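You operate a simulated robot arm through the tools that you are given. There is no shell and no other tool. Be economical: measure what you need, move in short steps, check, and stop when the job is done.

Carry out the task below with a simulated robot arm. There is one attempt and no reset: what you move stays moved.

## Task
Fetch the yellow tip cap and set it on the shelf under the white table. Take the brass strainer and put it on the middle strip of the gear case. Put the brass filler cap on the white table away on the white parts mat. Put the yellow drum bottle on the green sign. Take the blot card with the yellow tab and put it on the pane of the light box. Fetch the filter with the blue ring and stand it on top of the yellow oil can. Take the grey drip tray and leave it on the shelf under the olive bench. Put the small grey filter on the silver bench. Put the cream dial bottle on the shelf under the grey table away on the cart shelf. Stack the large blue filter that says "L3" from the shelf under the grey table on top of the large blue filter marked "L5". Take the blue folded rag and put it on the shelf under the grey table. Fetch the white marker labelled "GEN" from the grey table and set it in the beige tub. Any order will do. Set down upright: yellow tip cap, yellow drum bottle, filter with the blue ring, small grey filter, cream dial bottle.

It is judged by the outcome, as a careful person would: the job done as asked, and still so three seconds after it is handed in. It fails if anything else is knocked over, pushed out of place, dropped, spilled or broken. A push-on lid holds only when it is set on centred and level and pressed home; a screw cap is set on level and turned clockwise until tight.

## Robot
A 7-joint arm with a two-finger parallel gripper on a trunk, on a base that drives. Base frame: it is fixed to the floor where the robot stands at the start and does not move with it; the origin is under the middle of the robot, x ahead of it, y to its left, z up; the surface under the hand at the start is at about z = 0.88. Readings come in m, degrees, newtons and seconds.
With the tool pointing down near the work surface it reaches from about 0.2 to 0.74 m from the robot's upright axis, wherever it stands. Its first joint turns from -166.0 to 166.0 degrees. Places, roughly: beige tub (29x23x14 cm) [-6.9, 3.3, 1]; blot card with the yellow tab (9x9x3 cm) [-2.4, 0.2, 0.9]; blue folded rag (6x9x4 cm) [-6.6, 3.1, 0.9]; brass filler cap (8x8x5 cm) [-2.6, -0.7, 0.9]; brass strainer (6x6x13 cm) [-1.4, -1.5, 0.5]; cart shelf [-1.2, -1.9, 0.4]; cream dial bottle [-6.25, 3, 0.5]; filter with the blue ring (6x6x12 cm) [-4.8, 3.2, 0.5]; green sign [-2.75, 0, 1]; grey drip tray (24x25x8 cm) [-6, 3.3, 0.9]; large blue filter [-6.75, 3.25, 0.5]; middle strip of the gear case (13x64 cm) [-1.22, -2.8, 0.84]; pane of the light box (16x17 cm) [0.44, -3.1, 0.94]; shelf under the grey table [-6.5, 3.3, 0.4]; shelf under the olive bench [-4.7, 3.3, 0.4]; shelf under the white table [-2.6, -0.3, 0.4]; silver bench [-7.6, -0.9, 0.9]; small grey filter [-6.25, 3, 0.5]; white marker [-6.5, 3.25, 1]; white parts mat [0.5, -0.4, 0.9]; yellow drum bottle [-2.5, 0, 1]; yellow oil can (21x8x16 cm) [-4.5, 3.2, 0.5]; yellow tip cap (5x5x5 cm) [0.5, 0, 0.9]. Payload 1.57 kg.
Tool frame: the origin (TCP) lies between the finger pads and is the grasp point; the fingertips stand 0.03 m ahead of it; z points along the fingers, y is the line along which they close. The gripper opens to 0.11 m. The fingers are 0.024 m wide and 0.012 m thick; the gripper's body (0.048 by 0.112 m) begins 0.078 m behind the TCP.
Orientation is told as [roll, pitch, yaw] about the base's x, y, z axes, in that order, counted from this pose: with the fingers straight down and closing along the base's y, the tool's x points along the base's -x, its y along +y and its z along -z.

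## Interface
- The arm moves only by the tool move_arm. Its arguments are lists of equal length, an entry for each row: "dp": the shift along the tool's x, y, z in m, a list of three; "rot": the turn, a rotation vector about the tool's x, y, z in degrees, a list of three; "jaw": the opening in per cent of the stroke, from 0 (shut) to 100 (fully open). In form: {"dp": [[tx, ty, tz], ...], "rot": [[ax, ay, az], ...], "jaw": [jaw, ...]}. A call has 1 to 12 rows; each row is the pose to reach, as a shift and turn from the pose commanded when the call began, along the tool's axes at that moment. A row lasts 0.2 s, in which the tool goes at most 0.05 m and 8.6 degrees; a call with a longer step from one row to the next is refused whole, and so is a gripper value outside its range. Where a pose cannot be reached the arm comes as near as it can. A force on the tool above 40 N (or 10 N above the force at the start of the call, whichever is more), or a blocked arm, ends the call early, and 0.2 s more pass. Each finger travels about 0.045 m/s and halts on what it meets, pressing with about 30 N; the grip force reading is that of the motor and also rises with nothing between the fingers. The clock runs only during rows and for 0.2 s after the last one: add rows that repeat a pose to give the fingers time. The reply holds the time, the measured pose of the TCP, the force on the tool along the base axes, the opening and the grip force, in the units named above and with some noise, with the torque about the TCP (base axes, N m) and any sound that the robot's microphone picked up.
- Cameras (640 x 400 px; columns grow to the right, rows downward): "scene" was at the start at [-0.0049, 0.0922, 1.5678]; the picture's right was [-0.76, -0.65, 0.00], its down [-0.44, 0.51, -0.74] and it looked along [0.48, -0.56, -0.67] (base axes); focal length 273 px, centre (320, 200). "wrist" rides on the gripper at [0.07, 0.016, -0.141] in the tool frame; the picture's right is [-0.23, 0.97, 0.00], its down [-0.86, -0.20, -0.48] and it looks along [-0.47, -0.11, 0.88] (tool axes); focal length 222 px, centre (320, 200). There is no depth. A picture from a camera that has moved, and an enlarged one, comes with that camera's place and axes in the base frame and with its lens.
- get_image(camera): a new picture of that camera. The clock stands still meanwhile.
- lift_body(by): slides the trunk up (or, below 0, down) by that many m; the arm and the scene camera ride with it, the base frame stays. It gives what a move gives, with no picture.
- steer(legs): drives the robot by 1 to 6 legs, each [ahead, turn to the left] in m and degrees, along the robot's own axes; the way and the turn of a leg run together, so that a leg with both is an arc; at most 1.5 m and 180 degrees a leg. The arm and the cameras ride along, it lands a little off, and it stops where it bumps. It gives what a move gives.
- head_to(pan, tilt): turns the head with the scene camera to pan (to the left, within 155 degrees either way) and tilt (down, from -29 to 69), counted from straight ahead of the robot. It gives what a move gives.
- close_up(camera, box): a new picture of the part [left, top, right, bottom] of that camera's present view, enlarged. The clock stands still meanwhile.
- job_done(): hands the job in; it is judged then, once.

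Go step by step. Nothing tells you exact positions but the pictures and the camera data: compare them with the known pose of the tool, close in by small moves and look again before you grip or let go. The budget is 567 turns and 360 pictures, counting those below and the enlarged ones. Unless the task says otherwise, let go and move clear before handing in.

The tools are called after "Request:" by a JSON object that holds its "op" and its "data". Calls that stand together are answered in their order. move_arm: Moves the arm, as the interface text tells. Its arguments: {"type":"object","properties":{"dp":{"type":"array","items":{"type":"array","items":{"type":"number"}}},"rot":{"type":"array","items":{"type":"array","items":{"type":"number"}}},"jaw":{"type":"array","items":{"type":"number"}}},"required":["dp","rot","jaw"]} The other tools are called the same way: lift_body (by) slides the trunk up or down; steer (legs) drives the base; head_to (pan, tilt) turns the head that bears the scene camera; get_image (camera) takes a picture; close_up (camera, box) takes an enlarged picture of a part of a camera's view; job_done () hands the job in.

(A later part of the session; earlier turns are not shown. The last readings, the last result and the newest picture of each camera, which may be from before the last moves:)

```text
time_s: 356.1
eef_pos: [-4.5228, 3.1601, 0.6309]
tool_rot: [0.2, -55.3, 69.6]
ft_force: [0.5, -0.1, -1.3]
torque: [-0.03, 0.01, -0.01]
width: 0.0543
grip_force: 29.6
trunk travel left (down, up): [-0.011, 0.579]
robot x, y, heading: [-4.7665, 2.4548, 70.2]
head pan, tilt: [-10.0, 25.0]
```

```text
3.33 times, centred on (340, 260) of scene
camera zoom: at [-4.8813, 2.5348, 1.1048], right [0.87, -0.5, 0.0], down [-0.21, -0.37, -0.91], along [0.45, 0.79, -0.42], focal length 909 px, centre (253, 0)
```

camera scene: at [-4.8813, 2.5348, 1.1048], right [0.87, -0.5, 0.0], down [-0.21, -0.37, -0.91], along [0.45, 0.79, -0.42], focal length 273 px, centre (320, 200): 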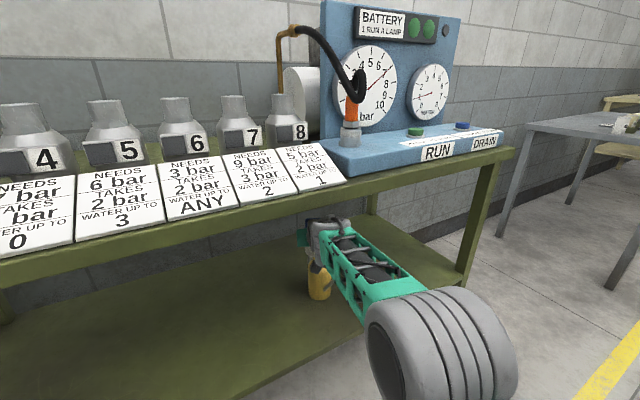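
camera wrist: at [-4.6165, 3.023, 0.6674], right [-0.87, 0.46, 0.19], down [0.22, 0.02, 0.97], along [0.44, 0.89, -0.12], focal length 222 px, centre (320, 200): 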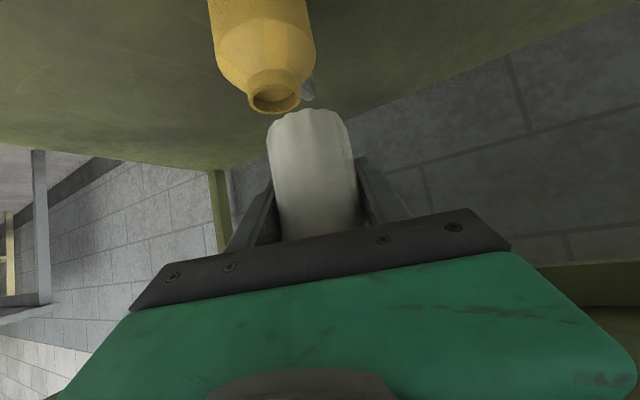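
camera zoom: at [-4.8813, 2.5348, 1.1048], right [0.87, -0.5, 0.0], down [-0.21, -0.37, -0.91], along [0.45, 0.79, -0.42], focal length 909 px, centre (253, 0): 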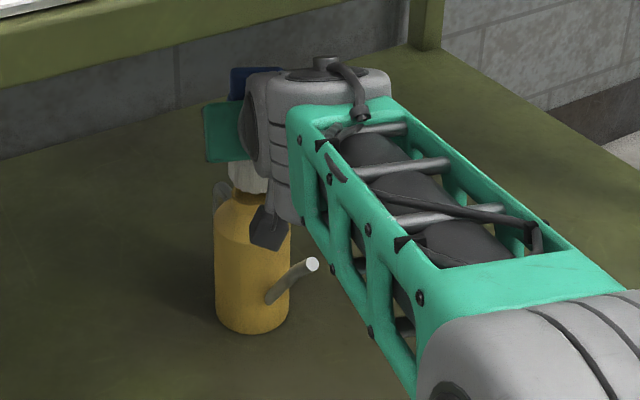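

Filter axis and neck agree within a few mm. I lower gently onto the neck.

Request:
{"op": "move_arm", "data": {"dp": [[0.007, 0, 0.005], [0.0135, 0, 0.0093], [0.0165, 0, 0.0114], [0.019, 0, 0.0131], [0.019, 0, 0.0131]], "rot": [[0, 0, 0], [0, 0, 0], [0, 0, 0], [0, 0, 0], [0, 0, 0]], "jaw": [20, 20, 20, 20, 20]}}

Request:
{"op": "close_up", "data": {"camera": "wrist", "box": [220, 50, 380, 150]}}

```text
time_s: 357.3
eef_pos: [-4.5225, 3.1611, 0.6123]
tool_rot: [0.3, -55.5, 69.6]
ft_force: [0.1, -1.6, 8.4]
torque: [-0.18, 0.02, 0.02]
width: 0.0538
grip_force: 30.0
trunk travel left (down, up): [-0.011, 0.579]
robot x, y, heading: [-4.7624, 2.459, 70.3]
head pan, tilt: [-10.0, 25.0]
```

```text
4.00 times, centred on (300, 100) of wrist
camera zoom: at [-4.5913, 3.0217, 0.634], right [-0.87, 0.46, 0.19], down [0.22, 0.01, 0.98], along [0.44, 0.89, -0.11], focal length 888 px, centre (400, 600)
```

zoom: 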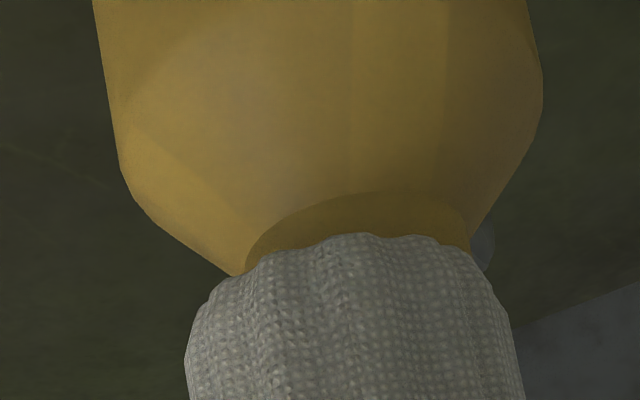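

Resting on the neck (8 N). I open carefully and withdraw along the tool axis.

Request:
{"op": "move_arm", "data": {"dp": [[-0.0015, 0, -0.001], [-0.0015, 0, -0.001], [-0.0015, 0, -0.001], [-0.0015, 0, -0.001], [-0.0015, 0, -0.001], [-0.0015, 0, -0.001]], "rot": [[0, 0, 0], [0, 0, 0], [0, 0, 0], [0, 0, 0], [0, 0, 0], [0, 0, 0]], "jaw": [20, 48, 52, 60, 70, 75]}}

Request:
{"op": "get_image", "data": {"camera": "wrist"}}

```text
time_s: 358.7
eef_pos: [-4.5228, 3.1603, 0.6099]
tool_rot: [0.2, -55.2, 69.4]
ft_force: [0.5, 0.6, -0.3]
torque: [0.0, -0.02, -0.03]
width: 0.0823
grip_force: 0.1
trunk travel left (down, up): [-0.011, 0.579]
robot x, y, heading: [-4.7614, 2.4568, 70.6]
head pan, tilt: [-10.0, 25.0]
```

```text
260 pictures are left
camera wrist: at [-4.5918, 3.0214, 0.6339], right [-0.87, 0.46, 0.19], down [0.22, 0.02, 0.97], along [0.44, 0.89, -0.12], focal length 222 px, centre (320, 200)
```

wrist: 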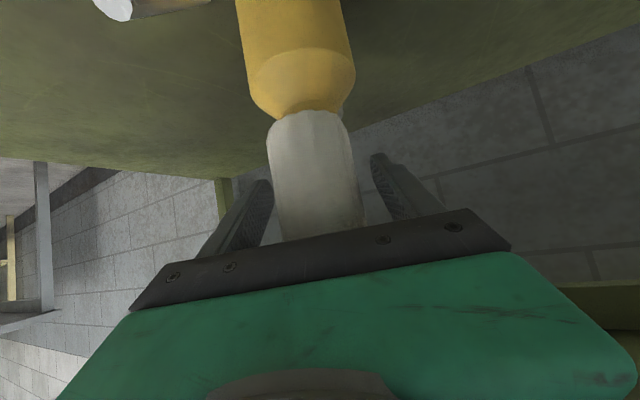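

The filter stands on the can. I back straight out.

Request:
{"op": "steer", "data": {"legs": [[-0.35, 0]]}}

Request:
{"op": "get_image", "data": {"camera": "scene"}}

```text
time_s: 361.0
eef_pos: [-4.6386, 2.8334, 0.6097]
tool_rot: [0.2, -55.4, 69.5]
ft_force: [0.3, 0.0, -0.1]
torque: [-0.04, -0.01, 0.01]
width: 0.0827
grip_force: 0.0
trunk travel left (down, up): [-0.011, 0.579]
robot x, y, heading: [-4.8802, 2.1318, 69.9]
head pan, tilt: [-10.0, 25.0]
```

```text
259 pictures are left
camera scene: at [-4.9986, 2.2077, 1.1048], right [0.87, -0.5, 0.0], down [-0.21, -0.37, -0.91], along [0.45, 0.79, -0.42], focal length 273 px, centre (320, 200)
```

scene: 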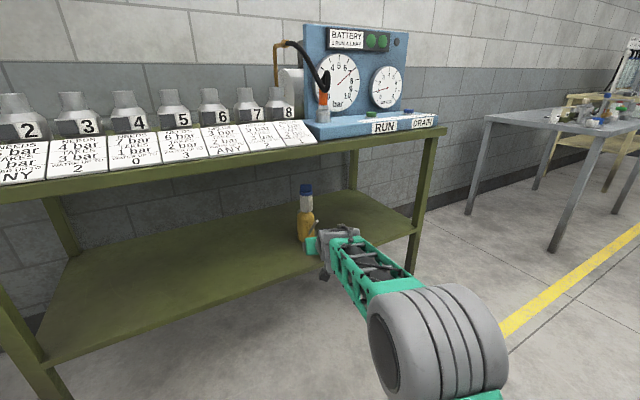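

Done. I raise the trunk and drive along to the grey table.

Request:
{"op": "lift_body", "data": {"by": 0.4}}

Request:
{"op": "steer", "data": {"legs": [[0, 110], [1.3, 0]]}}

Request:
{"op": "head_to", "data": {"pan": -85, "tilt": 35}}

Request:
{"op": "get_image", "data": {"camera": "scene"}}

```text
time_s: 364.8
eef_pos: [-4.6395, 2.8327, 1.0117]
tool_rot: [0.2, -55.3, 69.5]
ft_force: [0.0, -0.2, 1.8]
torque: [0.01, 0.02, 0.0]
width: 0.0826
grip_force: 0.1
trunk travel left (down, up): [-0.411, 0.179]
robot x, y, heading: [-4.8808, 2.1315, 70.3]
head pan, tilt: [-10.0, 25.0]
```

```text
time_s: 375.9
eef_pos: [-6.9187, 2.0517, 1.0089]
tool_rot: [0.2, -55.3, -178.2]
ft_force: [0.1, -0.1, -0.8]
torque: [0.01, 0.03, 0.01]
width: 0.0827
grip_force: 0.1
trunk travel left (down, up): [-0.411, 0.179]
robot x, y, heading: [-6.1777, 2.0917, -177.6]
head pan, tilt: [-10.0, 25.0]
```

```text
time_s: 377.4
eef_pos: [-6.9185, 2.0506, 1.0096]
tool_rot: [0.3, -55.3, -178.3]
ft_force: [-0.2, -0.1, -0.7]
torque: [0.03, 0.01, 0.0]
width: 0.0826
grip_force: 0.0
trunk travel left (down, up): [-0.411, 0.179]
robot x, y, heading: [-6.1793, 2.0944, -177.7]
head pan, tilt: [-85.0, 35.0]
```

```text
258 pictures are left
camera scene: at [-6.1216, 2.0298, 1.4891], right [0.99, 0.13, 0.0], down [0.07, -0.57, -0.82], along [-0.11, 0.81, -0.57], focal length 273 px, centre (320, 200)
```

scene: 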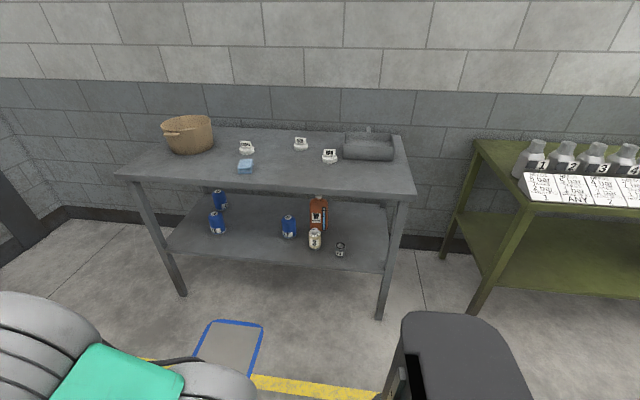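

Request:
{"op": "close_up", "data": {"camera": "scene", "box": [180, 180, 380, 270]}}

Request:
{"op": "close_up", "data": {"camera": "scene", "box": [140, 100, 420, 190]}}

```text
3.20 times, centred on (280, 225) of scene
camera zoom: at [-6.1216, 2.0298, 1.4891], right [0.99, 0.13, 0.0], down [0.07, -0.57, -0.82], along [-0.11, 0.81, -0.57], focal length 873 px, centre (448, 120)
```

zoom: 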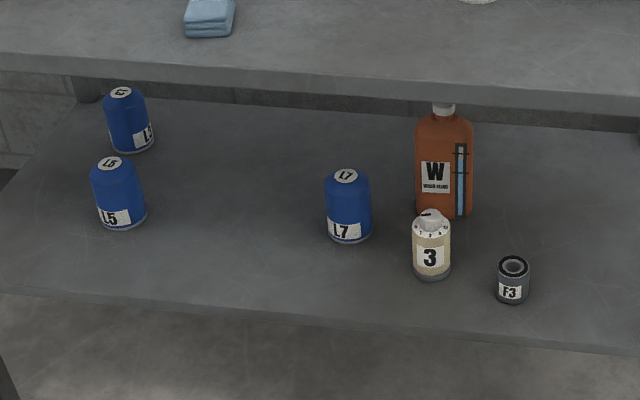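

```text
2.29 times, centred on (280, 145) of scene
camera zoom: at [-6.1216, 2.0298, 1.4891], right [0.99, 0.13, 0.0], down [0.07, -0.57, -0.82], along [-0.11, 0.81, -0.57], focal length 623 px, centre (411, 326)
```

zoom: 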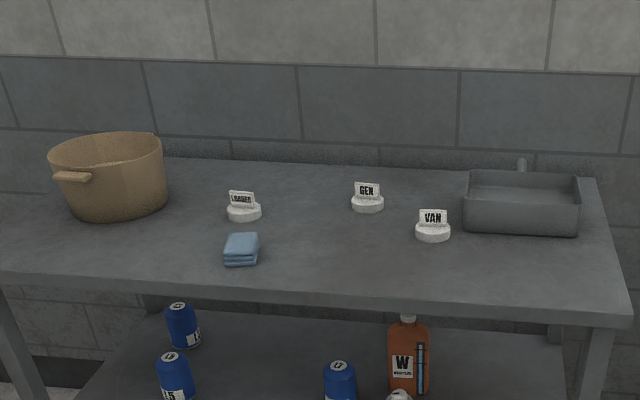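

I see the grey table: on top the tub, rag, markers LOADER/GEN/VAN and drip tray; below L3?, L5, L7, the cream dial bottle "3" and small grey filter F3. I fold the arm to vertical and move in front for the GEN marker.

Request:
{"op": "move_arm", "data": {"dp": [[0.002, 0, -0.04], [0.004, 0, -0.08], [0.006, 0, -0.12], [0.008, 0, -0.16], [0.01, 0, -0.2], [0.012, 0, -0.24], [0.015, 0, -0.283], [0.015, 0, -0.283]], "rot": [[0, 7, 0], [0, 15, 0], [0, 23, 0], [0, 31, 0], [0, 39, 0], [0, 47, 0], [0, 55, 0], [0, 55, 0]], "jaw": [75, 75, 75, 75, 75, 75, 75, 75]}}

Request:
{"op": "steer", "data": {"legs": [[0.4, 0], [0, -92], [0.4, 0]]}}

Request:
{"op": "head_to", "data": {"pan": 0, "tilt": 40}}

Request:
{"op": "get_image", "data": {"camera": "scene"}}

```text
time_s: 379.2
eef_pos: [-6.6737, 2.0591, 1.1588]
tool_rot: [0.1, -0.2, -178.2]
ft_force: [0.2, 0.1, -0.4]
torque: [-0.01, 0.01, -0.01]
width: 0.0824
grip_force: 0.1
trunk travel left (down, up): [-0.411, 0.179]
robot x, y, heading: [-6.1743, 2.0948, -177.5]
head pan, tilt: [-85.0, 35.0]
```

```text
time_s: 387.6
eef_pos: [-6.6219, 2.9733, 1.1581]
tool_rot: [0.1, -0.3, 91.9]
ft_force: [-0.1, -1.0, 0.2]
torque: [0.04, 0.04, -0.01]
width: 0.0827
grip_force: 0.2
trunk travel left (down, up): [-0.411, 0.179]
robot x, y, heading: [-6.5866, 2.4744, 92.6]
head pan, tilt: [-85.0, 35.0]
```

```text
time_s: 389.2
eef_pos: [-6.6201, 2.9733, 1.1569]
tool_rot: [0.1, -0.3, 91.9]
ft_force: [-0.7, 0.3, -1.0]
torque: [0.0, 0.01, -0.01]
width: 0.0827
grip_force: 0.1
trunk travel left (down, up): [-0.411, 0.179]
robot x, y, heading: [-6.5862, 2.4724, 92.3]
head pan, tilt: [0.0, 40.0]
```

```text
255 pictures are left
camera scene: at [-6.741, 2.4951, 1.4815], right [1.0, 0.04, 0.0], down [0.03, -0.64, -0.77], along [-0.03, 0.77, -0.64], focal length 273 px, centre (320, 200)
```

scene: 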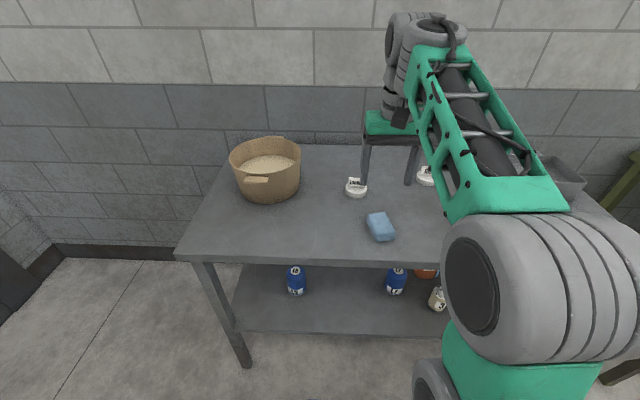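

Request:
{"op": "steer", "data": {"legs": [[-0.25, 0], [0, -22], [0.41, 0], [0, 10]]}}

Request:
{"op": "get_image", "data": {"camera": "wrist"}}

Request:
{"op": "get_image", "data": {"camera": "scene"}}

```text
time_s: 395.1
eef_pos: [-6.3679, 3.1096, 1.1586]
tool_rot: [0.1, -0.4, 80.0]
ft_force: [0.1, 0.4, 0.4]
torque: [0.02, -0.02, -0.02]
width: 0.0826
grip_force: 0.0
trunk travel left (down, up): [-0.411, 0.179]
robot x, y, heading: [-6.4397, 2.617, 80.6]
head pan, tilt: [0.0, 40.0]
```

```text
254 pictures are left
camera wrist: at [-6.3958, 3.0447, 1.2997], right [-0.92, 0.39, 0.0], down [0.35, 0.81, 0.48], along [0.19, 0.44, -0.88], focal length 222 px, centre (320, 200)
```

wrist: 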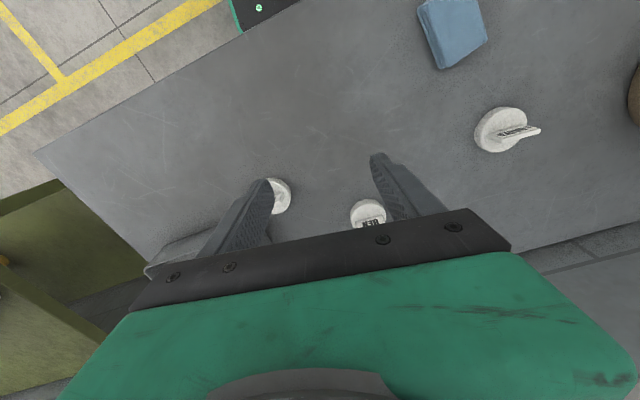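

```text
253 pictures are left
camera scene: at [-6.5843, 2.6668, 1.4815], right [0.99, -0.16, 0.0], down [-0.11, -0.63, -0.77], along [0.13, 0.76, -0.64], focal length 273 px, centre (320, 200)
```

scene: 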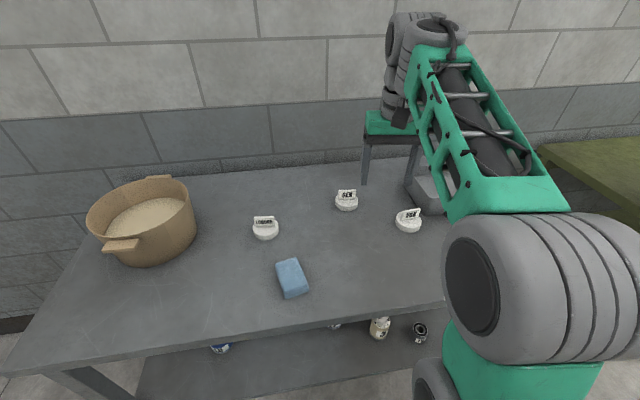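

GEN is at about [-6.391, 3.31]. I move above it.

Request:
{"op": "move_arm", "data": {"dp": [[-0.04, 0.012, 0.01], [-0.08, 0.024, 0.03], [-0.12, 0.036, 0.05], [-0.16, 0.048, 0.07], [-0.193, 0.0575, 0.1], [-0.193, 0.0575, 0.11], [-0.193, 0.0575, 0.11]], "rot": [[0, 0, 0], [0, 0, 0], [0, 0, 0], [0, 0, 0], [0, 0, 0], [0, 0, 0], [0, 0, 0]], "jaw": [85, 85, 85, 85, 85, 85, 85]}}

Request:
{"op": "get_image", "data": {"camera": "wrist"}}

```text
time_s: 396.7
eef_pos: [-6.3919, 3.3022, 1.0456]
tool_rot: [0.1, -0.3, 80.1]
ft_force: [0.8, 0.1, 0.3]
torque: [0.01, 0.07, 0.0]
width: 0.0936
grip_force: 0.0
out of reach, approached as far as the arm can: row 5, 6, 7
trunk travel left (down, up): [-0.411, 0.179]
robot x, y, heading: [-6.4353, 2.6185, 80.5]
head pan, tilt: [0.0, 40.0]
```

```text
252 pictures are left
camera wrist: at [-6.4188, 3.2372, 1.1874], right [-0.92, 0.39, 0.0], down [0.34, 0.81, 0.48], along [0.19, 0.44, -0.88], focal length 222 px, centre (320, 200)
```

wrist: 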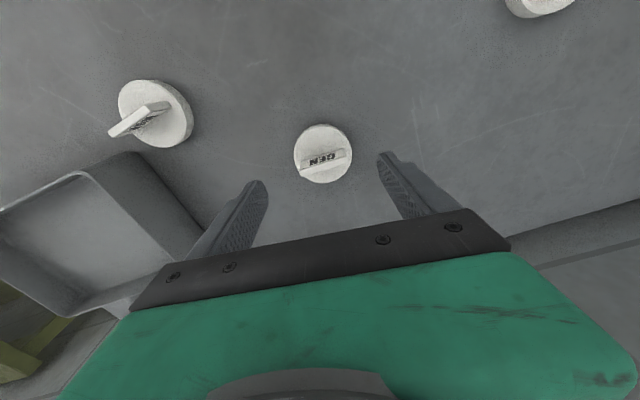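

Request:
{"op": "lift_body", "data": {"by": -0.08}}

Request:
{"op": "move_arm", "data": {"dp": [[-0.012, 0.0, 0.0], [-0.012, 0.0, 0.015], [-0.012, 0.0, 0.03], [-0.012, 0.0, 0.03]], "rot": [[0, 0, 0], [0, 0, 0], [0, 0, 0], [0, 0, 0]], "jaw": [85, 85, 85, 85]}}

Request:
{"op": "get_image", "data": {"camera": "wrist"}}

```text
time_s: 397.8
eef_pos: [-6.3906, 3.3025, 0.9665]
tool_rot: [0.1, -0.2, 80.0]
ft_force: [-0.3, 0.2, -0.3]
torque: [0.0, 0.0, -0.01]
width: 0.0937
grip_force: 0.0
trunk travel left (down, up): [-0.331, 0.259]
robot x, y, heading: [-6.4326, 2.6166, 80.5]
head pan, tilt: [0.0, 40.0]
```

```text
time_s: 398.8
eef_pos: [-6.3884, 3.3141, 0.9364]
tool_rot: [0.1, -0.3, 79.9]
ft_force: [-0.1, -0.8, -0.3]
torque: [-0.03, 0.03, 0.01]
width: 0.0935
grip_force: 0.1
out of reach, approached as far as the arm can: row 1, 2
trunk travel left (down, up): [-0.331, 0.259]
robot x, y, heading: [-6.4333, 2.6172, 80.7]
head pan, tilt: [0.0, 40.0]
```

```text
251 pictures are left
camera wrist: at [-6.416, 3.2487, 1.0767], right [-0.92, 0.39, 0.0], down [0.35, 0.81, 0.48], along [0.19, 0.44, -0.88], focal length 222 px, centre (320, 200)
```

wrist: 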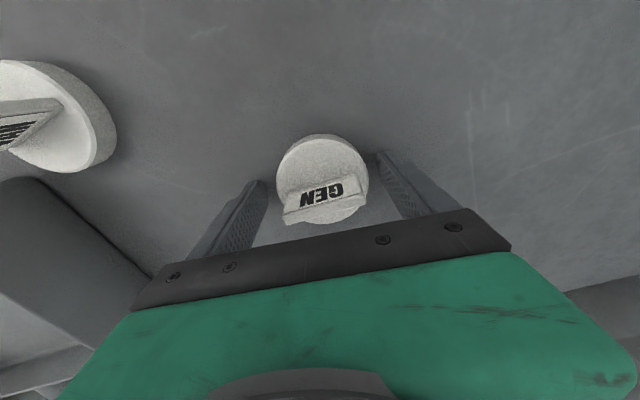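

Request:
{"op": "move_arm", "data": {"dp": [[0, 0.003, 0.006], [0, 0.003, 0.012], [0, 0.003, 0.012]], "rot": [[0, 0, 0], [0, 0, 0], [0, 0, 0]], "jaw": [85, 85, 85]}}

```text
time_s: 399.6
eef_pos: [-6.3908, 3.3139, 0.9297]
tool_rot: [0.1, -1.0, 79.9]
ft_force: [1.4, 4.5, 32.4]
torque: [-0.5, -1.62, 0.06]
width: 0.0944
grip_force: 0.6
trunk travel left (down, up): [-0.331, 0.259]
robot x, y, heading: [-6.4381, 2.6194, 80.4]
head pan, tilt: [0.0, 40.0]
```

Table touched at about z 0.90. I rise 5 mm, close on the disc and lift.

Request:
{"op": "move_arm", "data": {"dp": [[0, 0, -0.008], [0, 0, -0.008], [0, 0, -0.008], [0, 0, -0.008], [0, 0, -0.008], [0, 0, -0.008], [0, 0, -0.008], [0, 0, -0.05], [0, 0, -0.09]], "rot": [[0, 0, 0], [0, 0, 0], [0, 0, 0], [0, 0, 0], [0, 0, 0], [0, 0, 0], [0, 0, 0], [0, 0, 0], [0, 0, 0]], "jaw": [85, 65, 50, 35, 25, 25, 25, 25, 25]}}

Request:
{"op": "get_image", "data": {"camera": "wrist"}}

```text
time_s: 401.6
eef_pos: [-6.393, 3.2833, 0.9993]
tool_rot: [0.0, -0.2, 80.0]
ft_force: [0.6, -0.2, -0.5]
torque: [0.0, 0.01, 0.01]
width: 0.0711
grip_force: 30.0
out of reach, approached as far as the arm can: row 8, 9
trunk travel left (down, up): [-0.331, 0.259]
robot x, y, heading: [-6.4351, 2.6159, 80.6]
head pan, tilt: [0.0, 40.0]
```

```text
250 pictures are left
camera wrist: at [-6.421, 3.2193, 1.1413], right [-0.92, 0.39, 0.0], down [0.34, 0.81, 0.48], along [0.19, 0.44, -0.88], focal length 222 px, centre (320, 200)
```

wrist: 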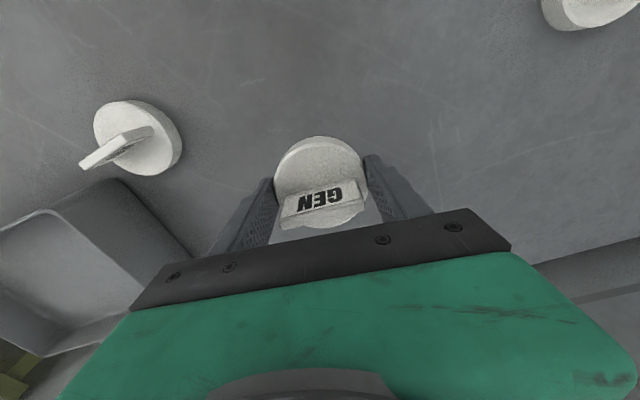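

GEN marker held. I retract, raise, and drive to face the tub.

Request:
{"op": "move_arm", "data": {"dp": [[0.04, 0, -0.02], [0.08, 0, -0.04], [0.12, 0, -0.06], [0.16, 0, -0.08]], "rot": [[0, 0, 0], [0, 0, 0], [0, 0, 0], [0, 0, 0]], "jaw": [25, 25, 25, 25]}}

Request:
{"op": "lift_body", "data": {"by": 0.2}}

Request:
{"op": "steer", "data": {"legs": [[-0.3, 0], [0, 36], [0.33, 0]]}}

Request:
{"op": "get_image", "data": {"camera": "wrist"}}

Request:
{"op": "get_image", "data": {"camera": "scene"}}

```text
time_s: 402.6
eef_pos: [-6.424, 3.1276, 1.0763]
tool_rot: [0.1, -0.2, 80.1]
ft_force: [0.1, 0.7, -0.2]
torque: [0.01, 0.01, -0.01]
width: 0.071
grip_force: 30.7
trunk travel left (down, up): [-0.331, 0.259]
robot x, y, heading: [-6.4329, 2.616, 80.9]
head pan, tilt: [0.0, 40.0]
```

```text
time_s: 404.8
eef_pos: [-6.4248, 3.1284, 1.2782]
tool_rot: [0.0, -0.4, 80.0]
ft_force: [0.8, -0.2, -0.1]
torque: [0.04, 0.0, -0.04]
width: 0.0713
grip_force: 30.1
trunk travel left (down, up): [-0.531, 0.059]
robot x, y, heading: [-6.4379, 2.612, 80.6]
head pan, tilt: [0.0, 40.0]
```

```text
time_s: 410.4
eef_pos: [-6.9261, 3.0379, 1.2776]
tool_rot: [0.1, -0.2, 116.0]
ft_force: [-0.1, 0.8, -1.2]
torque: [-0.01, 0.01, -0.02]
width: 0.0712
grip_force: 29.7
trunk travel left (down, up): [-0.531, 0.059]
robot x, y, heading: [-6.6337, 2.6133, 116.7]
head pan, tilt: [0.0, 40.0]
```

```text
249 pictures are left
camera wrist: at [-6.9091, 2.9682, 1.4187], right [-0.97, -0.22, 0.0], down [-0.19, 0.85, 0.48], along [-0.11, 0.47, -0.88], focal length 222 px, centre (320, 200)
```

wrist: 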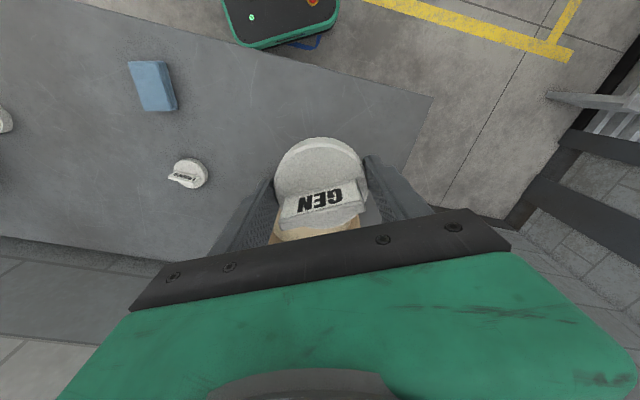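

```text
248 pictures are left
camera scene: at [-6.7832, 2.5698, 1.6015], right [0.89, 0.45, 0.0], down [0.29, -0.57, -0.77], along [-0.34, 0.68, -0.64], focal length 273 px, centre (320, 200)
```

scene: 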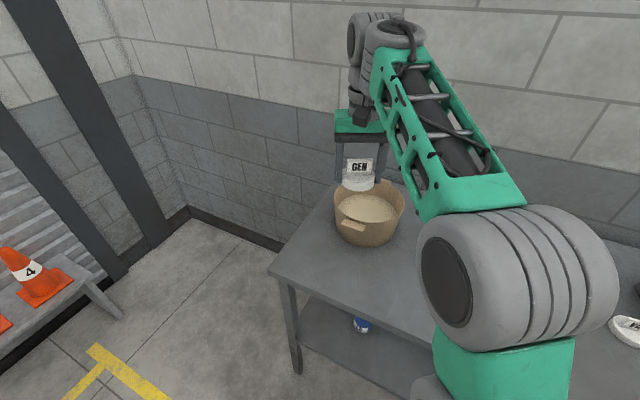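

Request:
{"op": "move_arm", "data": {"dp": [[-0.04, -0.017, 0.01], [-0.08, -0.034, 0.03], [-0.12, -0.051, 0.05], [-0.16, -0.068, 0.08], [-0.184, -0.0795, 0.12], [-0.184, -0.0795, 0.15], [-0.184, -0.0795, 0.15]], "rot": [[0, 0, 0], [0, 0, 0], [0, 0, 0], [0, 0, 0], [0, 0, 0], [0, 0, 0], [0, 0, 0]], "jaw": [25, 25, 25, 25, 25, 25, 25]}}

Request:
{"op": "get_image", "data": {"camera": "wrist"}}

Request:
{"op": "close_up", "data": {"camera": "scene", "box": [260, 120, 480, 280]}}

```text
refused: row 4 steps farther than a row can; nothing moved
```

```text
247 pictures are left
camera wrist: at [-6.9091, 2.9682, 1.4187], right [-0.97, -0.22, 0.0], down [-0.19, 0.85, 0.48], along [-0.11, 0.47, -0.88], focal length 222 px, centre (320, 200)
```

wrist: 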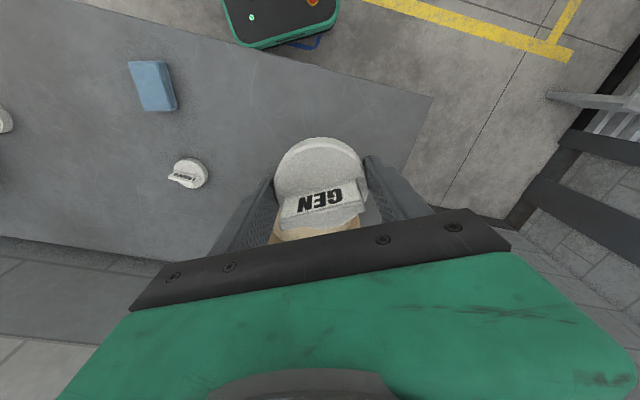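

```text
2.50 times, centred on (370, 200) of scene
camera zoom: at [-6.7832, 2.5698, 1.6015], right [0.89, 0.45, 0.0], down [0.29, -0.57, -0.77], along [-0.34, 0.68, -0.64], focal length 682 px, centre (195, 200)
```

zoom: 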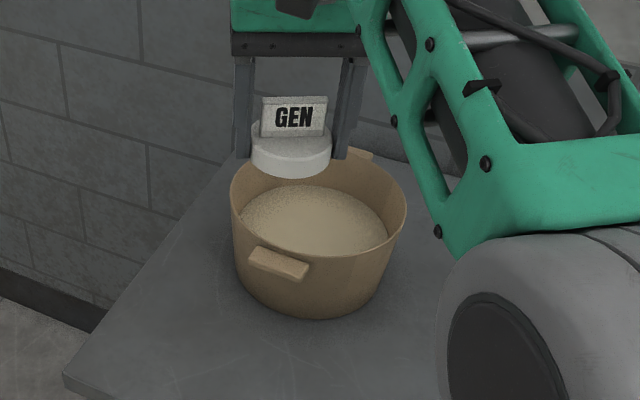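

Request:
{"op": "move_arm", "data": {"dp": [[-0.035, -0.015, 0.01], [-0.07, -0.03, 0.025], [-0.105, -0.045, 0.04], [-0.14, -0.06, 0.06], [-0.165, -0.072, 0.085], [-0.184, -0.0795, 0.115], [-0.184, -0.0795, 0.15], [-0.184, -0.0795, 0.15]], "rot": [[0, 0, 0], [0, 0, 0], [0, 0, 0], [0, 0, 0], [0, 0, 0], [0, 0, 0], [0, 0, 0], [0, 0, 0]], "jaw": [25, 25, 25, 25, 25, 25, 25, 25]}}

Request:
{"op": "get_image", "data": {"camera": "wrist"}}

Request:
{"op": "close_up", "data": {"camera": "scene", "box": [260, 120, 480, 280]}}

```text
time_s: 412.1
eef_pos: [-6.9377, 3.2364, 1.1272]
tool_rot: [0.1, -0.3, 116.1]
ft_force: [-0.3, -0.4, -0.2]
torque: [0.01, -0.01, 0.0]
width: 0.0711
grip_force: 30.5
trunk travel left (down, up): [-0.531, 0.059]
robot x, y, heading: [-6.6353, 2.6156, 116.5]
head pan, tilt: [0.0, 40.0]
```

```text
245 pictures are left
camera wrist: at [-6.9213, 3.1674, 1.2696], right [-0.97, -0.22, 0.0], down [-0.19, 0.85, 0.48], along [-0.11, 0.47, -0.88], focal length 222 px, centre (320, 200)
```

wrist: 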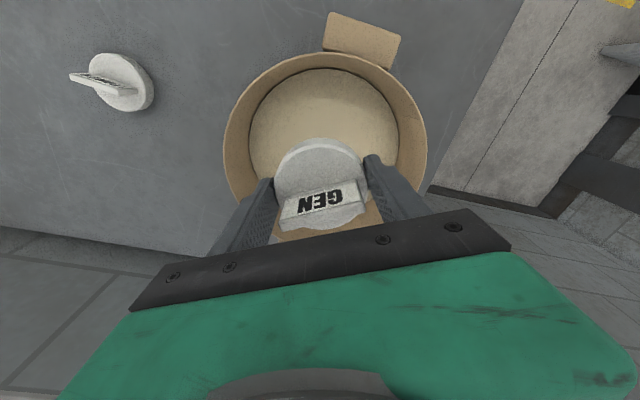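

```text
2.50 times, centred on (370, 200) of scene
camera zoom: at [-6.7827, 2.5689, 1.6015], right [0.89, 0.45, 0.0], down [0.29, -0.57, -0.77], along [-0.34, 0.69, -0.64], focal length 682 px, centre (195, 200)
```

zoom: 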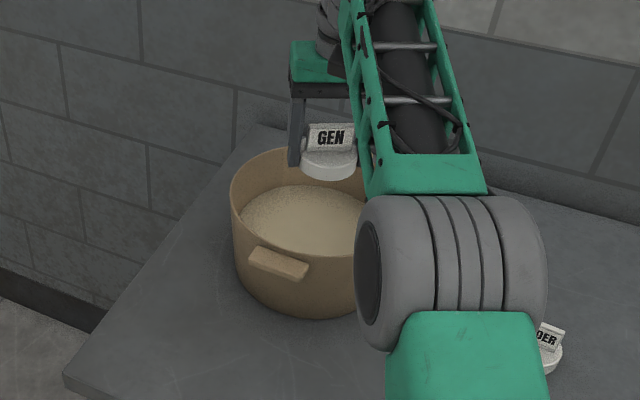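

Well inside the rim. I lower toward the granules.

Request:
{"op": "move_arm", "data": {"dp": [[-0.01, 0, 0.03], [-0.01, 0, 0.055], [-0.01, 0, 0.07], [-0.01, 0, 0.08], [-0.01, 0, 0.087], [-0.01, 0, 0.087]], "rot": [[0, 0, 0], [0, 0, 0], [0, 0, 0], [0, 0, 0], [0, 0, 0], [0, 0, 0]], "jaw": [25, 25, 25, 25, 25, 25]}}

Request:
{"op": "get_image", "data": {"camera": "wrist"}}

```text
time_s: 413.6
eef_pos: [-6.9411, 3.2474, 1.0424]
tool_rot: [0.1, -0.4, 116.0]
ft_force: [-0.2, -0.7, -0.1]
torque: [0.05, 0.01, -0.02]
width: 0.071
grip_force: 29.8
trunk travel left (down, up): [-0.531, 0.059]
robot x, y, heading: [-6.6326, 2.6175, 116.7]
head pan, tilt: [0.0, 40.0]
```

```text
243 pictures are left
camera wrist: at [-6.9241, 3.1776, 1.1836], right [-0.97, -0.22, 0.0], down [-0.19, 0.85, 0.48], along [-0.11, 0.47, -0.88], focal length 222 px, centre (320, 200)
```

wrist: 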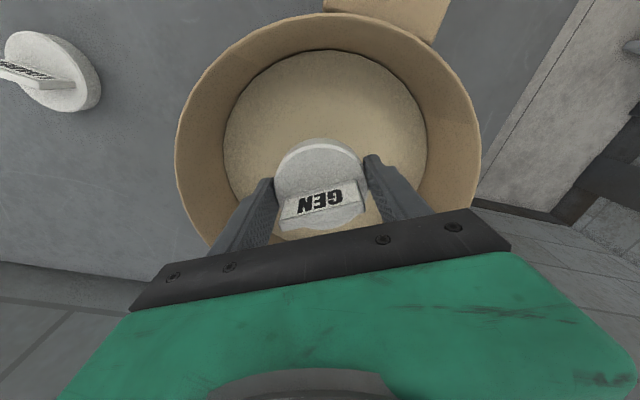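

Request:
{"op": "move_arm", "data": {"dp": [[0, 0, 0.01], [0, 0, 0.02], [0, 0, 0.03], [0, 0, 0.04], [0, 0, 0.04]], "rot": [[0, 0, 0], [0, 0, 0], [0, 0, 0], [0, 0, 0], [0, 0, 0]], "jaw": [25, 25, 25, 25, 25]}}

Request:
{"op": "get_image", "data": {"camera": "wrist"}}

```text
time_s: 414.8
eef_pos: [-6.9407, 3.247, 1.0005]
tool_rot: [0.1, -0.3, 116.1]
ft_force: [0.5, -1.1, -1.0]
torque: [0.0, 0.01, 0.0]
width: 0.0712
grip_force: 29.8
trunk travel left (down, up): [-0.531, 0.059]
robot x, y, heading: [-6.6345, 2.6138, 116.7]
head pan, tilt: [0.0, 40.0]
```

```text
242 pictures are left
camera wrist: at [-6.9241, 3.1773, 1.1429], right [-0.97, -0.22, 0.0], down [-0.2, 0.85, 0.48], along [-0.11, 0.47, -0.88], focal length 222 px, centre (320, 200)
```

wrist: 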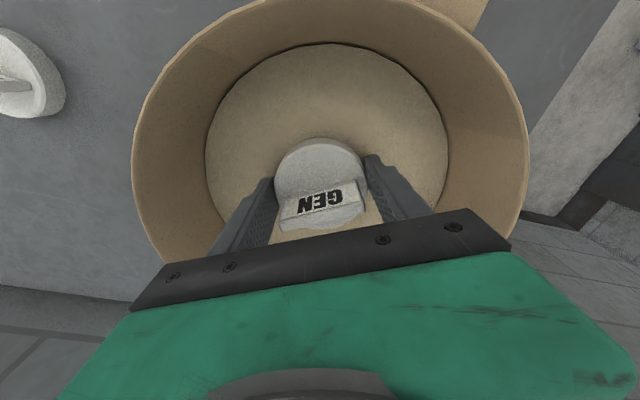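

Request:
{"op": "move_arm", "data": {"dp": [[0, 0, 0.008], [0, 0, 0.016], [0, 0, 0.024], [0, 0, 0.024]], "rot": [[0, 0, 0], [0, 0, 0], [0, 0, 0], [0, 0, 0]], "jaw": [25, 25, 25, 25]}}

Request:
{"op": "get_image", "data": {"camera": "wrist"}}

```text
time_s: 415.8
eef_pos: [-6.9412, 3.2474, 0.9781]
tool_rot: [0.1, -0.3, 116.2]
ft_force: [0.0, 0.4, -0.9]
torque: [0.01, 0.01, 0.01]
width: 0.0711
grip_force: 30.4
trunk travel left (down, up): [-0.531, 0.059]
robot x, y, heading: [-6.6334, 2.6144, 116.6]
head pan, tilt: [0.0, 40.0]
```

```text
241 pictures are left
camera wrist: at [-6.9234, 3.1784, 1.119], right [-0.97, -0.22, 0.0], down [-0.2, 0.85, 0.48], along [-0.11, 0.47, -0.88], focal length 222 px, centre (320, 200)
```

wrist: 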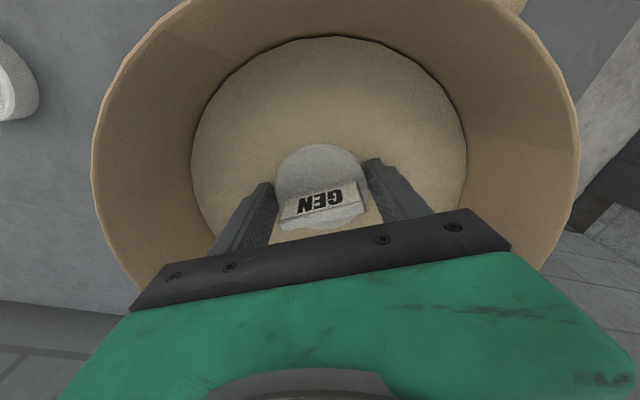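

Request:
{"op": "move_arm", "data": {"dp": [[0, 0, 0.008], [0, 0, 0.016], [0, 0, 0.024], [0, 0, 0.03], [0, 0, 0.03]], "rot": [[0, 0, 0], [0, 0, 0], [0, 0, 0], [0, 0, 0], [0, 0, 0]], "jaw": [25, 25, 25, 25, 25]}}

Request:
{"op": "get_image", "data": {"camera": "wrist"}}

```text
time_s: 416.9
eef_pos: [-6.942, 3.2461, 0.9462]
tool_rot: [0.1, -0.4, 116.1]
ft_force: [0.7, 0.4, -0.4]
torque: [0.0, 0.02, 0.0]
width: 0.0711
grip_force: 30.4
trunk travel left (down, up): [-0.531, 0.059]
robot x, y, heading: [-6.6334, 2.6165, 116.5]
head pan, tilt: [0.0, 40.0]
```

```text
240 pictures are left
camera wrist: at [-6.9243, 3.1785, 1.0886], right [-0.97, -0.22, 0.0], down [-0.19, 0.85, 0.48], along [-0.11, 0.47, -0.88], focal length 222 px, centre (320, 200)
```

wrist: 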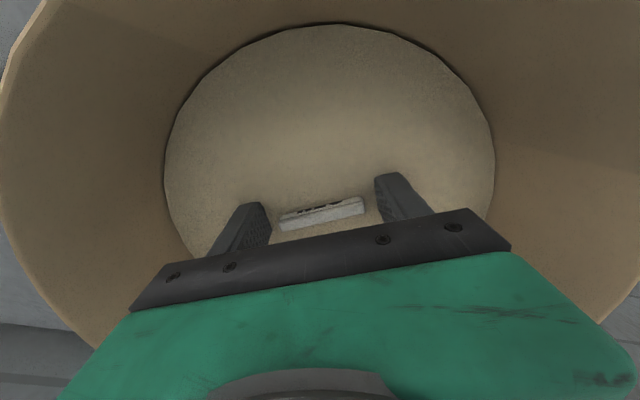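

Request:
{"op": "move_arm", "data": {"dp": [[0, 0, 0.003], [0, 0, 0.006], [0, 0, 0.006]], "rot": [[0, 0, 0], [0, 0, 0], [0, 0, 0]], "jaw": [25, 25, 25]}}

```text
time_s: 417.8
eef_pos: [-6.9415, 3.2476, 0.9411]
tool_rot: [0.2, -0.2, 116.1]
ft_force: [0.1, -0.5, 0.6]
torque: [0.01, 0.01, -0.02]
width: 0.0711
grip_force: 30.1
trunk travel left (down, up): [-0.531, 0.059]
robot x, y, heading: [-6.6322, 2.6118, 116.7]
head pan, tilt: [0.0, 40.0]
```

The granules give no resistance; the marker is practically at the tub's floor. I open and lift out.

Request:
{"op": "move_arm", "data": {"dp": [[0, 0, 0], [0, 0, 0], [0, 0, 0], [0, 0, -0.04], [0, 0, -0.085], [0, 0, -0.13], [0, 0, -0.175], [0.04, 0, -0.2], [0.085, 0, -0.22]], "rot": [[0, 0, 0], [0, 0, 0], [0, 0, 0], [0, 0, 0], [0, 0, 0], [0, 0, 0], [0, 0, 0], [0, 0, 0], [0, 0, 0]], "jaw": [70, 85, 88, 88, 88, 88, 88, 88, 88]}}

Request:
{"op": "get_image", "data": {"camera": "wrist"}}

```text
time_s: 419.8
eef_pos: [-6.9003, 3.1685, 1.1624]
tool_rot: [0.0, -0.3, 116.0]
ft_force: [0.3, -0.5, 0.7]
torque: [0.01, 0.02, 0.01]
width: 0.0965
grip_force: 0.1
trunk travel left (down, up): [-0.531, 0.059]
robot x, y, heading: [-6.6337, 2.6139, 116.6]
head pan, tilt: [0.0, 40.0]
```

```text
239 pictures are left
camera wrist: at [-6.8837, 3.099, 1.3035], right [-0.97, -0.22, 0.0], down [-0.19, 0.85, 0.48], along [-0.11, 0.47, -0.88], focal length 222 px, centre (320, 200)
```

wrist: 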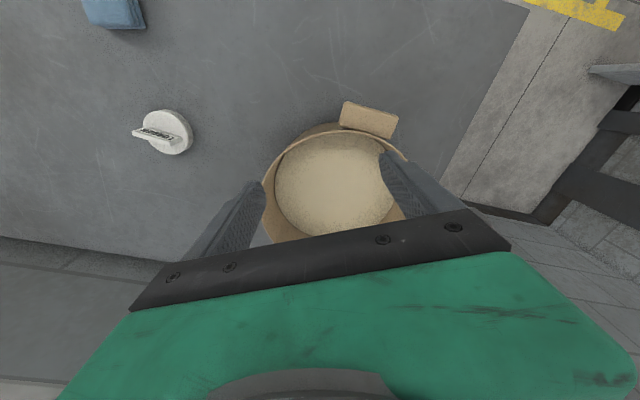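

Request:
{"op": "close_up", "data": {"camera": "scene", "box": [320, 160, 440, 250]}}

Request:
{"op": "close_up", "data": {"camera": "wrist", "box": [250, 120, 410, 240]}}

```text
4.44 times, centred on (380, 205) of scene
camera zoom: at [-6.782, 2.568, 1.6015], right [0.89, 0.45, 0.0], down [0.29, -0.57, -0.77], along [-0.34, 0.69, -0.64], focal length 1212 px, centre (53, 178)
```

zoom: 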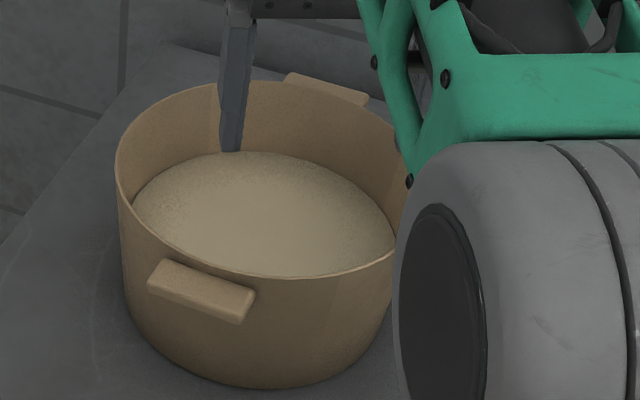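

```text
3.33 times, centred on (330, 180) of wrist
camera zoom: at [-6.8837, 3.099, 1.3035], right [-0.97, -0.22, 0.0], down [-0.19, 0.85, 0.48], along [-0.11, 0.47, -0.88], focal length 740 px, centre (287, 267)
```

zoom: 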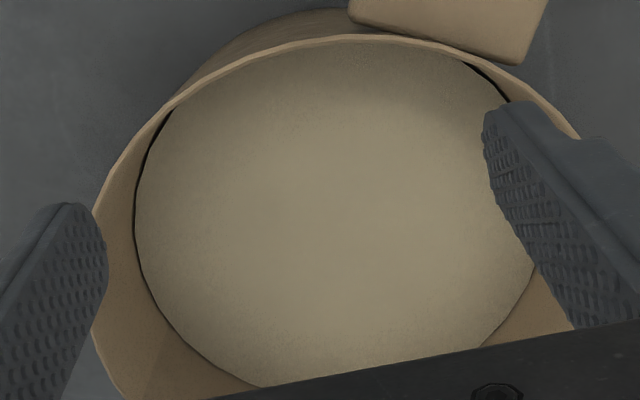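

The marker has sunk beneath the granules, inside the tub. Next the blue rag: I back off, square up to it and tilt the hand.

Request:
{"op": "steer", "data": {"legs": [[-0.22, 0], [0, -26.5]]}}

Request:
{"op": "move_arm", "data": {"dp": [[0.0, 0, 0], [0.0, 0, 0], [0, 0, 0], [0, 0, 0], [0, 0, 0], [0, 0, 0], [0, 0, 0]], "rot": [[0, -8, 0], [0, -16, 0], [0, -24, 0], [0, -32, 0], [0, -40, 0], [0, -48, 0], [0, -50, 0]], "jaw": [88, 88, 88, 88, 88, 88, 88]}}

Request:
{"op": "get_image", "data": {"camera": "wrist"}}

Request:
{"op": "get_image", "data": {"camera": "scene"}}

```text
time_s: 422.7
eef_pos: [-6.5326, 3.0346, 1.1612]
tool_rot: [0.1, -0.3, 90.0]
ft_force: [-0.3, -0.4, -1.1]
torque: [0.0, 0.03, 0.02]
width: 0.0967
grip_force: 0.1
trunk travel left (down, up): [-0.531, 0.059]
robot x, y, heading: [-6.5355, 2.4214, 90.4]
head pan, tilt: [0.0, 40.0]
```

```text
time_s: 424.3
eef_pos: [-6.5325, 3.0343, 1.1404]
tool_rot: [0.2, -48.0, 90.0]
ft_force: [1.4, -0.1, -0.1]
torque: [0.0, 0.03, 0.0]
width: 0.097
grip_force: 0.1
out of reach, approached as far as the arm can: row 2
trunk travel left (down, up): [-0.531, 0.059]
robot x, y, heading: [-6.5338, 2.4206, 90.6]
head pan, tilt: [0.0, 40.0]
```

```text
236 pictures are left
camera wrist: at [-6.5496, 2.8846, 1.1851], right [-0.97, 0.15, 0.17], down [0.2, 0.22, 0.95], along [0.11, 0.96, -0.24], focal length 222 px, centre (320, 200)
```

wrist: 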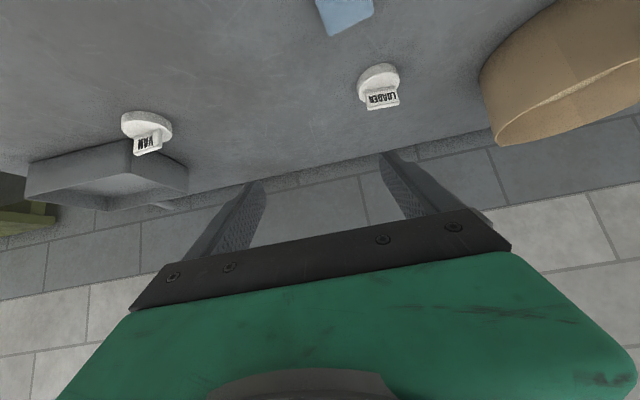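

```text
235 pictures are left
camera scene: at [-6.6904, 2.4432, 1.6042], right [1.0, 0.01, 0.0], down [0.01, -0.64, -0.77], along [-0.01, 0.77, -0.64], focal length 273 px, centre (320, 200)
```

scene: 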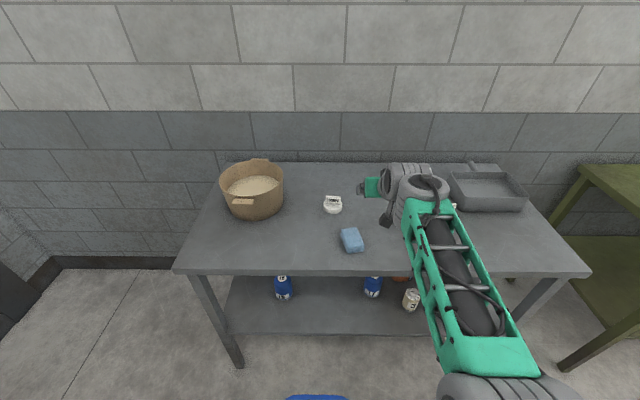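

Request:
{"op": "close_up", "data": {"camera": "scene", "box": [310, 205, 400, 270]}}

```text
6.15 times, centred on (355, 238) of scene
camera zoom: at [-6.6904, 2.4432, 1.6042], right [1.0, 0.01, 0.0], down [0.01, -0.64, -0.77], along [-0.01, 0.77, -0.64], focal length 1678 px, centre (105, -31)
```

zoom: 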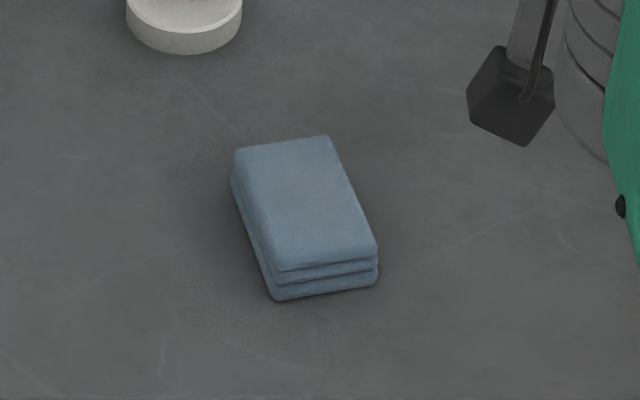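

The rag is 6 cm across, turned about 10°. I turn the base 10°, lower, and align.

Request:
{"op": "steer", "data": {"legs": [[0, 10]]}}

Request:
{"op": "lift_body", "data": {"by": -0.15}}

Request:
{"op": "get_image", "data": {"camera": "wrist"}}

```text
time_s: 425.4
eef_pos: [-6.6421, 3.0258, 1.1406]
tool_rot: [0.2, -48.0, 100.1]
ft_force: [0.4, 0.8, 0.4]
torque: [-0.01, 0.01, 0.04]
width: 0.0967
grip_force: 0.1
trunk travel left (down, up): [-0.531, 0.059]
robot x, y, heading: [-6.5362, 2.4179, 100.6]
head pan, tilt: [0.0, 40.0]
```

```text
time_s: 427.2
eef_pos: [-6.6411, 3.0259, 0.9866]
tool_rot: [0.1, -47.7, 100.1]
ft_force: [0.2, 0.4, -0.3]
torque: [0.02, -0.02, 0.0]
width: 0.0967
grip_force: 0.1
trunk travel left (down, up): [-0.381, 0.209]
robot x, y, heading: [-6.5344, 2.42, 100.7]
head pan, tilt: [0.0, 40.0]
```

```text
233 pictures are left
camera wrist: at [-6.6308, 2.8757, 1.0302], right [-0.99, -0.02, 0.17], down [0.16, 0.26, 0.95], along [-0.06, 0.97, -0.25], focal length 222 px, centre (320, 200)
```

wrist: 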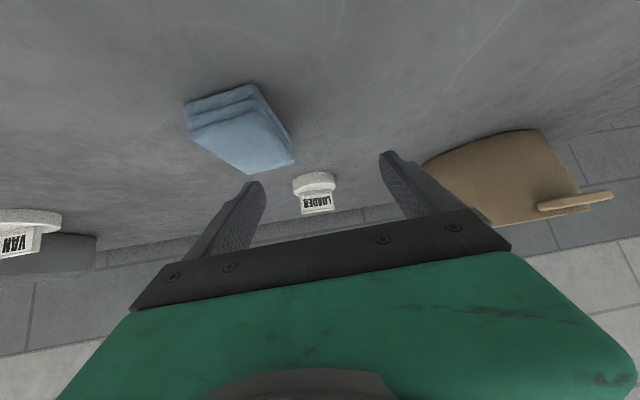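

Request:
{"op": "move_arm", "data": {"dp": [[-0.005, -0.03, 0.005], [-0.01, -0.0525, 0.011], [0.01, -0.0525, 0.029], [0.025, -0.0525, 0.043], [0.031, -0.0525, 0.048], [0.031, -0.0525, 0.048]], "rot": [[0, 0, 0], [0, 0, 0], [0, 0, 0], [0, 0, 0], [0, 0, 0], [0, 0, 0]], "jaw": [88, 88, 88, 88, 88, 88]}}

Request:
{"op": "get_image", "data": {"camera": "wrist"}}

```text
time_s: 428.6
eef_pos: [-6.5944, 3.0484, 0.9355]
tool_rot: [0.2, -48.2, 100.0]
ft_force: [0.1, -0.2, 0.0]
torque: [-0.01, -0.04, -0.01]
width: 0.0969
grip_force: 0.0
trunk travel left (down, up): [-0.381, 0.209]
robot x, y, heading: [-6.5377, 2.4197, 100.3]
head pan, tilt: [0.0, 40.0]
```

```text
232 pictures are left
camera wrist: at [-6.5823, 2.899, 0.9785], right [-0.98, -0.02, 0.17], down [0.16, 0.25, 0.96], along [-0.06, 0.97, -0.24], focal length 222 px, centre (320, 200)
```

wrist: 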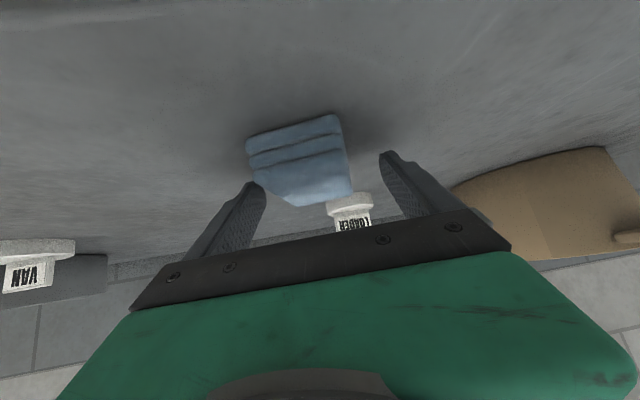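

Request:
{"op": "move_arm", "data": {"dp": [[-0.004, -0.008, 0.005], [-0.008, -0.008, 0.009], [-0.008, -0.008, 0.009], [-0.008, -0.008, 0.009], [-0.008, -0.008, 0.009], [-0.008, -0.008, 0.009], [-0.008, -0.008, 0.009], [-0.008, -0.008, 0.009]], "rot": [[0, 0, 0], [0, 0, 0], [0, 0, 0], [0, 0, 0], [0, 0, 0], [0, 0, 0], [0, 0, 0], [0, 0, 0]], "jaw": [88, 88, 70, 55, 40, 30, 25, 25]}}

Request:
{"op": "get_image", "data": {"camera": "wrist"}}

```text
time_s: 430.4
eef_pos: [-6.5871, 3.0627, 0.9344]
tool_rot: [0.2, -48.2, 100.0]
ft_force: [-0.3, -0.2, 0.3]
torque: [0.01, 0.01, -0.02]
width: 0.0592
grip_force: 29.7
trunk travel left (down, up): [-0.381, 0.209]
robot x, y, heading: [-6.5338, 2.421, 100.6]
head pan, tilt: [0.0, 40.0]
```

```text
231 pictures are left
camera wrist: at [-6.5759, 2.9115, 0.9781], right [-0.98, -0.02, 0.17], down [0.16, 0.25, 0.96], along [-0.06, 0.97, -0.24], focal length 222 px, centre (320, 200)
```

wrist: 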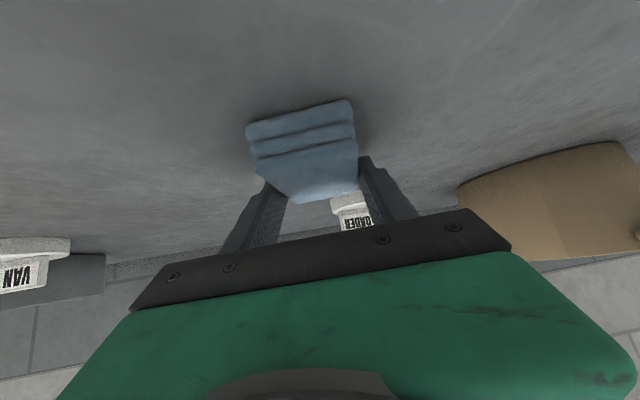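

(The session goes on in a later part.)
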